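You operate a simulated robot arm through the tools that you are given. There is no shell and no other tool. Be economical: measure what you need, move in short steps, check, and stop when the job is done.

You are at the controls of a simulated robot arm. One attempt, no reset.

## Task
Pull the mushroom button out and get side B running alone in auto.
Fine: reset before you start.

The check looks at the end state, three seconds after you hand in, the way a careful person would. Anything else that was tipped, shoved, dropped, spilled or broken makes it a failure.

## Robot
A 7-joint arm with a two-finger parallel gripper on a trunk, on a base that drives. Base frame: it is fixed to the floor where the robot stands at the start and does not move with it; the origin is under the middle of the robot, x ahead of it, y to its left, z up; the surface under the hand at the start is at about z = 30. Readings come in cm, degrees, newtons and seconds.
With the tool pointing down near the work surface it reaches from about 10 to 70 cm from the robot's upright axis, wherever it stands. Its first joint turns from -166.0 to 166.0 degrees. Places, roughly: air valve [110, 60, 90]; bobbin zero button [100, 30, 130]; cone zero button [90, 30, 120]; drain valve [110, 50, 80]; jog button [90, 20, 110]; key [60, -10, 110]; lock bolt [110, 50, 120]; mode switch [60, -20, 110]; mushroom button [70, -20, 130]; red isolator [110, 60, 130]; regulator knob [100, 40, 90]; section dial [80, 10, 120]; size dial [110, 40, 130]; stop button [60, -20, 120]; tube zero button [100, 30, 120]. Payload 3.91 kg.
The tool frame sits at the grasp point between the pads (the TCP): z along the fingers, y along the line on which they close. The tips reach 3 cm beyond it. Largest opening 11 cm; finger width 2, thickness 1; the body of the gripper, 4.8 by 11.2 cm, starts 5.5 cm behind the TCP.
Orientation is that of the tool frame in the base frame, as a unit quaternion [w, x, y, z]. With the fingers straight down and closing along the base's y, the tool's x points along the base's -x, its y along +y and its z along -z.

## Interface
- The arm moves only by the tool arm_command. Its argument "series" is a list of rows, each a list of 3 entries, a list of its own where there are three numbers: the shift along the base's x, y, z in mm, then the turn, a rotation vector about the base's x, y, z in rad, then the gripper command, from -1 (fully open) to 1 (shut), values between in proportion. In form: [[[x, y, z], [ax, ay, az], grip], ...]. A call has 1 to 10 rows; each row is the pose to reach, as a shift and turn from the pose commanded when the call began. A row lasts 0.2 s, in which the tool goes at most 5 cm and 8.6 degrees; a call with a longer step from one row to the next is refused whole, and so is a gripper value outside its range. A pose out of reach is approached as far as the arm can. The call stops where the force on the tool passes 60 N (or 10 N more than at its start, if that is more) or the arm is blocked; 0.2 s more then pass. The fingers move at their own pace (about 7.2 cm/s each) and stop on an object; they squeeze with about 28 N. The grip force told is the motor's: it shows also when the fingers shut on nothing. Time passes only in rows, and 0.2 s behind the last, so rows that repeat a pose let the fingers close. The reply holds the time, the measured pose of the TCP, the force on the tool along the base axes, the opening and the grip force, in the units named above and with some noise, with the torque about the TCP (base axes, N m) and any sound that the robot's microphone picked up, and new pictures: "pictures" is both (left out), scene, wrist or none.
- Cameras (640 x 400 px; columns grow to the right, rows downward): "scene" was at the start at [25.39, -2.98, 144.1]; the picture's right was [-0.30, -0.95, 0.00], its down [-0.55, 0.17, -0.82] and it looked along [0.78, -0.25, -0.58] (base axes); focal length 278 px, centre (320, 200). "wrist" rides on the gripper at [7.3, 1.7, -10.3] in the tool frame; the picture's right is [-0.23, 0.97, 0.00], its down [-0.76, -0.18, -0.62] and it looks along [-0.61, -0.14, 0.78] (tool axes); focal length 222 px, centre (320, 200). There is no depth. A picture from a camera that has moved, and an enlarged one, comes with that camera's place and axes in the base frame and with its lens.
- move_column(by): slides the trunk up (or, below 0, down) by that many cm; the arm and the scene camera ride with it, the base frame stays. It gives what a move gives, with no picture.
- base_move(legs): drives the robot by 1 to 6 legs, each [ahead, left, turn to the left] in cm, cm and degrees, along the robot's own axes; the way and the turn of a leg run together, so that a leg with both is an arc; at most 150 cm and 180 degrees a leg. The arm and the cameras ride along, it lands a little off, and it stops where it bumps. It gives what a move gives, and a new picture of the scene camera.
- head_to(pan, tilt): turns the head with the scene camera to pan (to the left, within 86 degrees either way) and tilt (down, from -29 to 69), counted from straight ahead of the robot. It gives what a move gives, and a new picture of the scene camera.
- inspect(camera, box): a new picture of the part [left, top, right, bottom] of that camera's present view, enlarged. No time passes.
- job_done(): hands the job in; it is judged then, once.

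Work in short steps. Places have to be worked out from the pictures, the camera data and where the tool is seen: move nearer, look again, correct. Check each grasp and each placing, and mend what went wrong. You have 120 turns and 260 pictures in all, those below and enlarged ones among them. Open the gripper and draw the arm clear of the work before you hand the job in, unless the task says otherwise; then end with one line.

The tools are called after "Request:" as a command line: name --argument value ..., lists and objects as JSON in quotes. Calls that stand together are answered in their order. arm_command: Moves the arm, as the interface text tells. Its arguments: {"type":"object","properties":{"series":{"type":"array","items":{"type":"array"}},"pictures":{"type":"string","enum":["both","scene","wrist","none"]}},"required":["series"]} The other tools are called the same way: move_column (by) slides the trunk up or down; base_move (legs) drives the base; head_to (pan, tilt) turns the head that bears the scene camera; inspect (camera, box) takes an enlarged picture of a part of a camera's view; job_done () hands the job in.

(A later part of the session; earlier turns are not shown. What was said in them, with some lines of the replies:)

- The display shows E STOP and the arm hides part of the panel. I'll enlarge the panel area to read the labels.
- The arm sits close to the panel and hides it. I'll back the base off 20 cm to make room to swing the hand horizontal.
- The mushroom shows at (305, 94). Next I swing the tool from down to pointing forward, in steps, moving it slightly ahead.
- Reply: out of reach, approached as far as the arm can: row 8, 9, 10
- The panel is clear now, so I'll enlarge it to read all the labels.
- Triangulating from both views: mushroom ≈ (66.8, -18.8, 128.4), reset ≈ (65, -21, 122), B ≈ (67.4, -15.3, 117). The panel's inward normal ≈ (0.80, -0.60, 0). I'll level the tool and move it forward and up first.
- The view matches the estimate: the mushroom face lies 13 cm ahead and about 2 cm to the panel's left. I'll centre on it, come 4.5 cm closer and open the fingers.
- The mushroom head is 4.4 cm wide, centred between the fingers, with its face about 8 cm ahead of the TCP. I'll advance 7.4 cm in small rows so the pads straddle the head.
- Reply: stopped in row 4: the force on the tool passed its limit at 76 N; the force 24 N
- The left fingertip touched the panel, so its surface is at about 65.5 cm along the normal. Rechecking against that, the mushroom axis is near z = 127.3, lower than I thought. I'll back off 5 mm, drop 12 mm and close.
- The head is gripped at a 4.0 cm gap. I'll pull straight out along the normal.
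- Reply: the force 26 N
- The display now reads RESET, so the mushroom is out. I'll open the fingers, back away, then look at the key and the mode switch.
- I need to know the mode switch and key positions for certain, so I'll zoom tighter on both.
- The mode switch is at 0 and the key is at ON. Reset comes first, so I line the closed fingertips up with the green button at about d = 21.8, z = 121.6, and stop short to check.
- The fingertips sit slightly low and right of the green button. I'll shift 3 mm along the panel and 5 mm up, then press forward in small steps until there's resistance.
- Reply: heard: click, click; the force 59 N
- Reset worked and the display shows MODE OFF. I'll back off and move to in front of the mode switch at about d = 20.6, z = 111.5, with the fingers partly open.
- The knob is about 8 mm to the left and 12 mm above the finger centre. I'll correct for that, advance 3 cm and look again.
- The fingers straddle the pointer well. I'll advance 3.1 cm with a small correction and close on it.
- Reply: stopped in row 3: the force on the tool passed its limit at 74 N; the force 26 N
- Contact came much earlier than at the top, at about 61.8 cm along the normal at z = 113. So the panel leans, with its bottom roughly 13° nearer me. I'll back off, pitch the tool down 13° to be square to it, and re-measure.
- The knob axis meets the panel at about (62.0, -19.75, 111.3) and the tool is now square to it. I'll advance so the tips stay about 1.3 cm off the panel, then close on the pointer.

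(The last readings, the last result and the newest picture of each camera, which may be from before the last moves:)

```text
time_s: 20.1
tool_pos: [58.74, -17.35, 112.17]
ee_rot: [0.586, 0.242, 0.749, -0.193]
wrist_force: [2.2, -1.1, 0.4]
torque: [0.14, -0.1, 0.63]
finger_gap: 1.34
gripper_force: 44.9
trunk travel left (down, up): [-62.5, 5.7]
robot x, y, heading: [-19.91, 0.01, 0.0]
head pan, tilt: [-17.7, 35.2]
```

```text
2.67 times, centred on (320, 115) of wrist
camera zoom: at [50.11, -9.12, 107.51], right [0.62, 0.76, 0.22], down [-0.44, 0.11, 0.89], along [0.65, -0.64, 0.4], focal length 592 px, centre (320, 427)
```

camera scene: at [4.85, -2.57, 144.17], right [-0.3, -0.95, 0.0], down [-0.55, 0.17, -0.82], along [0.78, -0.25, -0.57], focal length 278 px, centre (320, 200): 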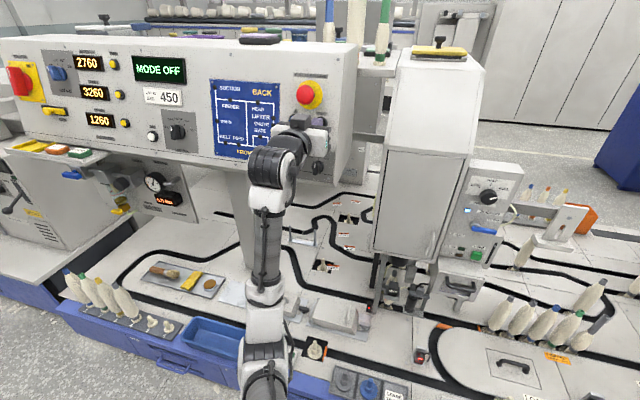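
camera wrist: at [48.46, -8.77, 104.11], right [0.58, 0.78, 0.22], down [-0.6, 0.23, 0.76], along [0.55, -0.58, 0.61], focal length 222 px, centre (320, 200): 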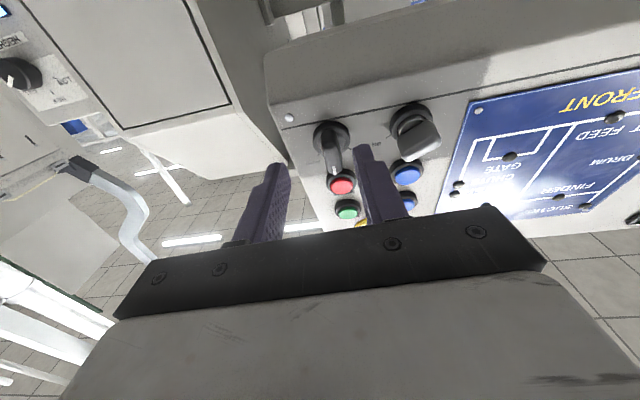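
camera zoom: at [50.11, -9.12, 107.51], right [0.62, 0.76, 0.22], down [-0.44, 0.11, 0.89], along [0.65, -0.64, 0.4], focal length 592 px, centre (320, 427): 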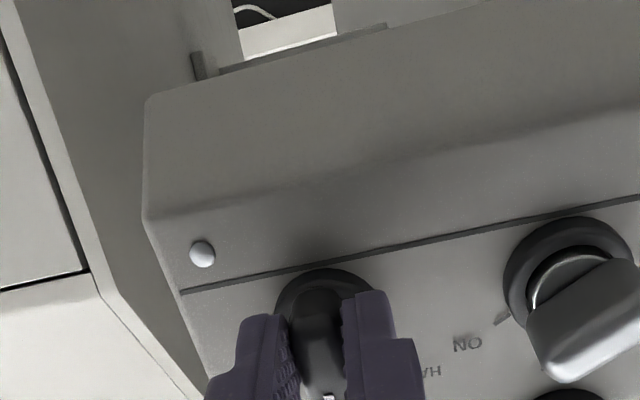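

The pointer is gripped at a 1.34 cm gap. I'll rotate clockwise about the panel normal towards AUTO in small steps, about 45°.

Request:
arm_command --series '[[[0, 0, 0], [0.1, -0.073, -0.031], 1], [[0, 0, 0], [0.2, -0.146, -0.062], 1], [[0, 0, 0], [0.3, -0.218, -0.092], 1], [[0, 0, 0], [0.4, -0.291, -0.123], 1], [[0, 0, 0], [0.5, -0.364, -0.154], 1], [[0, 0, 0], [0.6, -0.436, -0.185], 1], [[0, 0, 0], [0.63, -0.458, -0.194], 1]]' --pictures "scene"

Request:
inspect --camera "scene" --box '[270, 120, 350, 180]'

```text
time_s: 21.6
tool_pos: [59.06, -16.93, 112.38]
ee_rot: [0.616, 0.512, 0.596, 0.055]
wrist_force: [47.2, 5.1, 27.4]
torque: [-0.54, -0.49, 1.6]
finger_gap: 1.3
gripper_force: 44.9
trunk travel left (down, up): [-62.5, 5.7]
robot x, y, heading: [-20.21, -0.05, 0.5]
head pan, tilt: [-17.7, 35.2]
camera scene: at [5.52, -2.69, 144.08], right [-0.3, -0.95, 0.0], down [-0.55, 0.17, -0.82], along [0.78, -0.24, -0.58], focal length 278 px, centre (320, 200)
```

scene: 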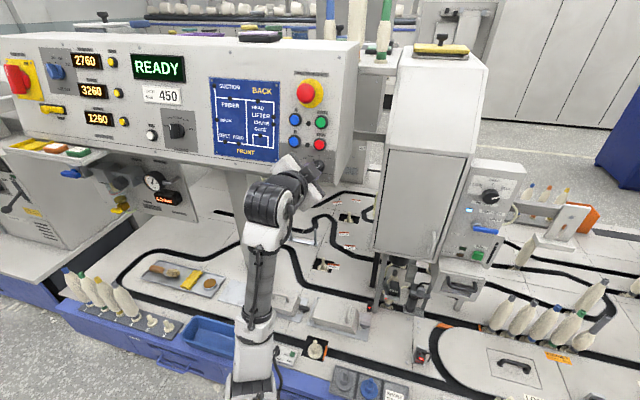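

```text
6.67 times, centred on (310, 150) of scene
camera zoom: at [5.52, -2.69, 144.08], right [-0.3, -0.95, 0.0], down [-0.55, 0.17, -0.82], along [0.78, -0.24, -0.58], focal length 1850 px, centre (387, 533)
```

zoom: 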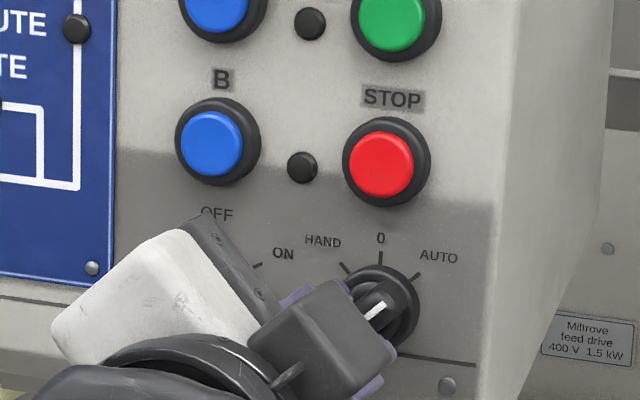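

The display reads READY and the mark points at AUTO. I'll open the fingers, draw straight back, then untwist the wrist.

Request:
arm_command --series '[[[0, 0, 0], [0, 0, 0], 0.2], [[0, 0, 0], [0, 0, 0], 0.2], [[-16, 11, 5], [0, 0, 0], 0.2], [[-31, 23, 10], [0, 0, 0], 0.2], [[-47, 34, 15], [0, 0, 0], 0.2], [[-63, 46, 19], [0, 0, 0], 0.2]]' --pictures "none"

Request:
arm_command --series '[[[0, 0, 5], [-0.1, 0.073, 0.031], 1], [[0, 0, 10], [-0.2, 0.146, 0.062], 1], [[0, 0, 15], [-0.3, 0.218, 0.092], 1], [[0, 0, 20], [-0.4, 0.291, 0.123], 1], [[0, 0, 25], [-0.5, 0.364, 0.154], 1], [[0, 0, 30], [-0.6, 0.436, 0.185], 1], [[0, 0, 30], [-0.63, 0.458, 0.194], 1]]' --pictures "scene"

Request:
inspect --camera "scene" --box '[270, 110, 350, 170]'

Request:
inspect --camera "wrist" --box '[220, 40, 420, 190]'

```text
time_s: 23.1
tool_pos: [52.19, -12.62, 114.2]
ee_rot: [0.614, 0.515, 0.596, 0.051]
wrist_force: [-0.3, -0.1, 0.2]
torque: [0.04, -0.02, 0.02]
finger_gap: 4.4
gripper_force: 0.0
trunk travel left (down, up): [-62.5, 5.7]
robot x, y, heading: [-20.24, -0.28, 0.3]
head pan, tilt: [-17.7, 35.2]
```

```text
time_s: 24.6
tool_pos: [52.38, -12.69, 117.23]
ee_rot: [0.585, 0.242, 0.749, -0.194]
wrist_force: [-0.4, -0.1, -0.1]
torque: [0.01, 0.01, -0.02]
finger_gap: 0.0
gripper_force: 28.3
trunk travel left (down, up): [-62.5, 5.7]
robot x, y, heading: [-20.05, 0.12, 0.2]
head pan, tilt: [-17.7, 35.2]
camera scene: at [5.27, -2.82, 144.1], right [-0.3, -0.95, 0.0], down [-0.55, 0.17, -0.82], along [0.78, -0.24, -0.58], focal length 278 px, centre (320, 200)
```

scene: 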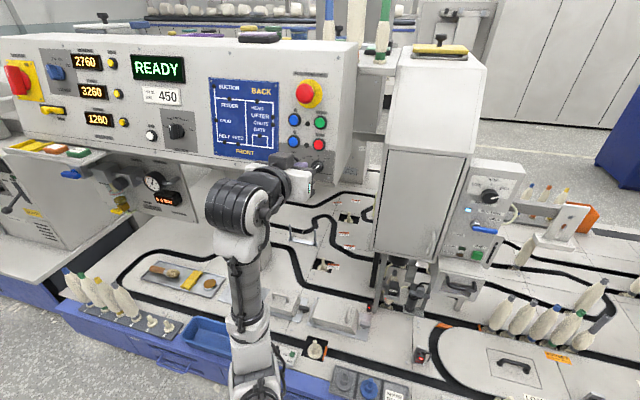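

```text
6.67 times, centred on (310, 140) of scene
camera zoom: at [5.27, -2.82, 144.1], right [-0.3, -0.95, 0.0], down [-0.55, 0.17, -0.82], along [0.78, -0.24, -0.58], focal length 1850 px, centre (387, 600)
```

zoom: 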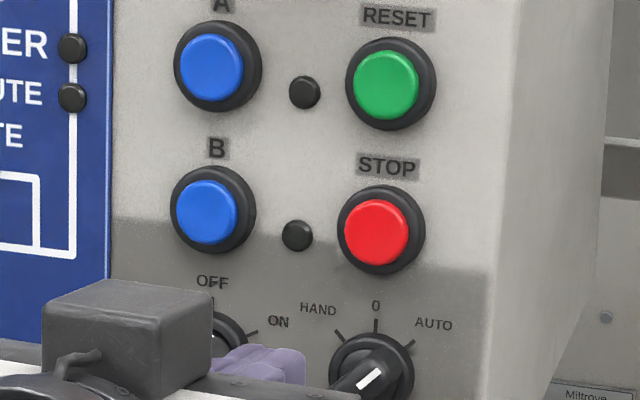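

```text
2.67 times, centred on (320, 115) of wrist
camera zoom: at [43.68, -4.55, 112.63], right [0.62, 0.76, 0.21], down [-0.44, 0.11, 0.89], along [0.65, -0.64, 0.4], focal length 592 px, centre (320, 427)
```

zoom: 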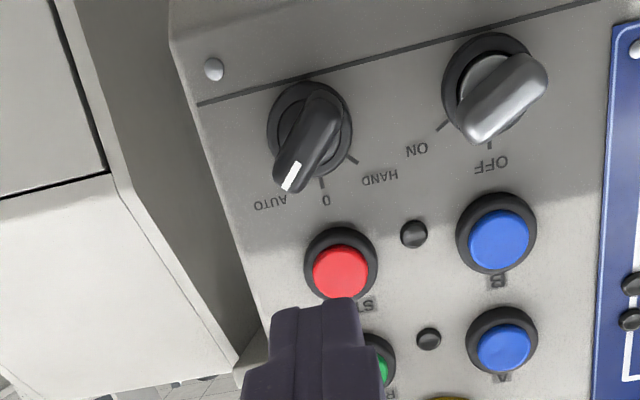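

The switch is settled on AUTO and the display reads READY. B's face is at about (65.6, -14.5, 116.7), so I'll line the closed tips up with it 3 cm short.

Request:
arm_command --series '[[[20, 27, 5], [0, 0, 0], 1], [[38, 51, 9], [0, 0, 0], 1], [[60, 35, 9], [0, 0, 0], 1], [[85, 16, 9], [0, 0, 0], 1]]' --pictures "none"

Request:
inspect --camera "scene" --box '[260, 110, 340, 170]'

Request:
inspect --camera "wrist" --box '[220, 40, 420, 190]'

```text
time_s: 25.6
tool_pos: [60.79, -10.92, 118.02]
ee_rot: [0.586, 0.241, 0.75, -0.192]
wrist_force: [0.3, 1.3, 0.4]
torque: [0.0, 0.01, -0.02]
finger_gap: 0.0
gripper_force: 28.2
trunk travel left (down, up): [-62.5, 5.7]
robot x, y, heading: [-20.21, 0.18, 0.1]
head pan, tilt: [-17.7, 35.2]
```

```text
6.67 times, centred on (300, 140) of scene
camera zoom: at [5.29, -2.84, 144.09], right [-0.3, -0.95, 0.0], down [-0.55, 0.17, -0.82], along [0.78, -0.24, -0.58], focal length 1850 px, centre (453, 600)
```

zoom: 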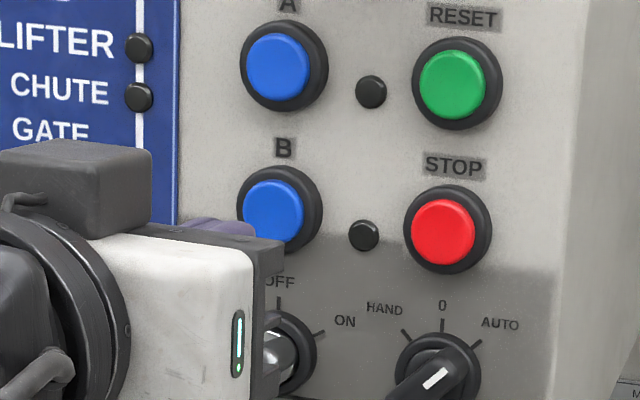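

```text
2.67 times, centred on (320, 115) of wrist
camera zoom: at [52.18, -2.81, 113.45], right [0.62, 0.76, 0.22], down [-0.44, 0.11, 0.89], along [0.65, -0.65, 0.4], focal length 592 px, centre (320, 427)
```

zoom: 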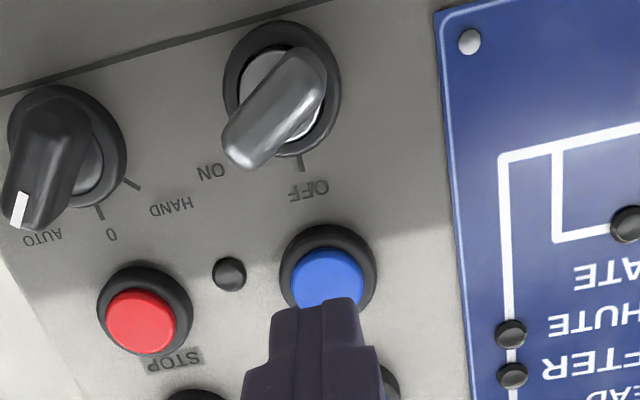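

The tips line up with B, with no neighbouring button in the way. I'll press along the panel normal in small steps.

Request:
arm_command --series '[[[9, -4, -2], [0, 0, 0], 1], [[17, -10, -5], [0, 0, 0], 1], [[23, -14, -7], [0, 0, 0], 1], [[27, -17, -8], [0, 0, 0], 1], [[30, -20, -9], [0, 0, 0], 1], [[33, -22, -10], [0, 0, 0], 1]]' --pictures "scene"

```text
time_s: 27.1
tool_pos: [64.07, -13.14, 117.22]
ee_rot: [0.587, 0.241, 0.749, -0.192]
wrist_force: [-6.7, 4.1, -1.3]
torque: [0.06, 0.04, 0.01]
finger_gap: 0.03
gripper_force: 28.7
trunk travel left (down, up): [-62.5, 5.7]
robot x, y, heading: [-20.14, 0.39, 0.2]
head pan, tilt: [-17.7, 35.2]
heard: click
camera scene: at [5.17, -2.75, 144.12], right [-0.3, -0.95, 0.0], down [-0.55, 0.17, -0.82], along [0.78, -0.24, -0.58], focal length 278 px, centre (320, 200)
```

scene: 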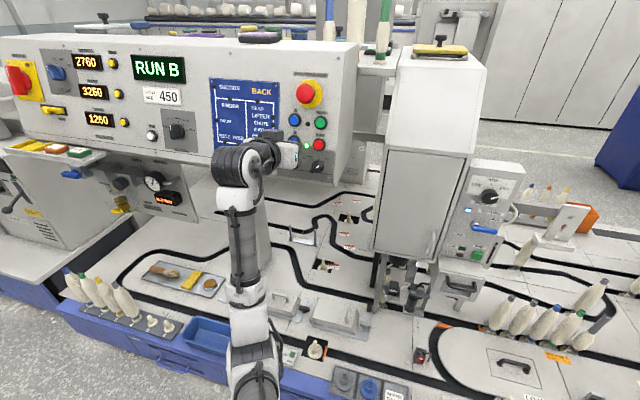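

The display says RUN B and the lamp by B is lit. I'll draw straight back, open the gripper and check.

Request:
arm_command --series '[[[-16, 11, 5], [0, 0, 0], 1], [[-47, 34, 15], [0, 0, 0], 1], [[-79, 57, 20], [0, 0, 0], 1], [[-110, 80, 20], [0, 0, 0], 0], [[-140, 90, 20], [0, 0, 0], -1], [[-140, 90, 20], [0, 0, 0], -1], [[-140, 90, 20], [0, 0, 0], -1], [[-140, 90, 20], [0, 0, 0], -1]]' --pictures "scene"

Request:
inspect --camera "scene" --box '[120, 40, 350, 185]'

```text
time_s: 28.9
tool_pos: [50.39, -4.22, 119.03]
ee_rot: [0.586, 0.242, 0.749, -0.193]
wrist_force: [0.3, -1.0, -0.4]
torque: [0.01, -0.03, -0.01]
finger_gap: 10.99
gripper_force: 0.1
trunk travel left (down, up): [-62.5, 5.7]
robot x, y, heading: [-19.64, 0.05, 0.5]
head pan, tilt: [-17.7, 35.2]
camera scene: at [5.27, -2.82, 144.1], right [-0.3, -0.95, 0.0], down [-0.55, 0.17, -0.82], along [0.78, -0.24, -0.58], focal length 278 px, centre (320, 200)
```

scene: 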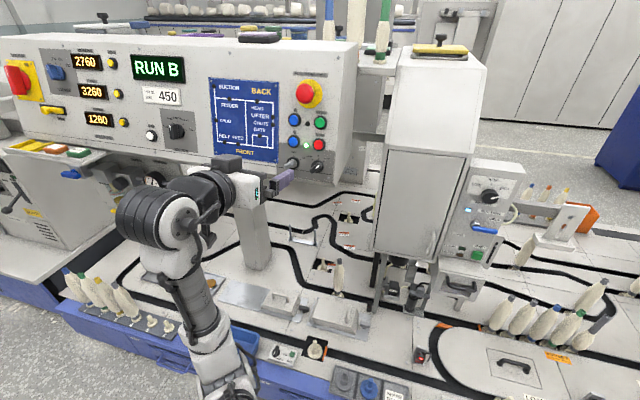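

```text
2.76 times, centred on (235, 112) of scene
camera zoom: at [5.27, -2.82, 144.1], right [-0.3, -0.95, 0.0], down [-0.55, 0.17, -0.82], along [0.78, -0.24, -0.58], focal length 765 px, centre (554, 441)
```

zoom: 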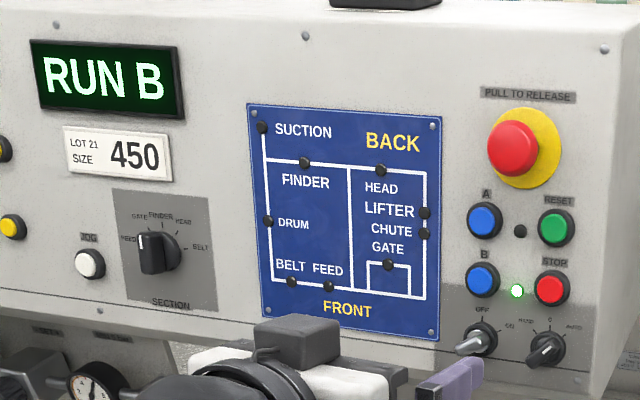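

RUN B shows with only B's lamp lit, the mushroom is out and the mode is AUTO. The arm is clear with the gripper open, so I'm handing in.

Request:
job_done

```text
The job is handed in.
```

I pulled the mushroom button out, reset the machine and switched it to AUTO, and side B is now running alone: the display reads RUN B and only B's lamp is lit.
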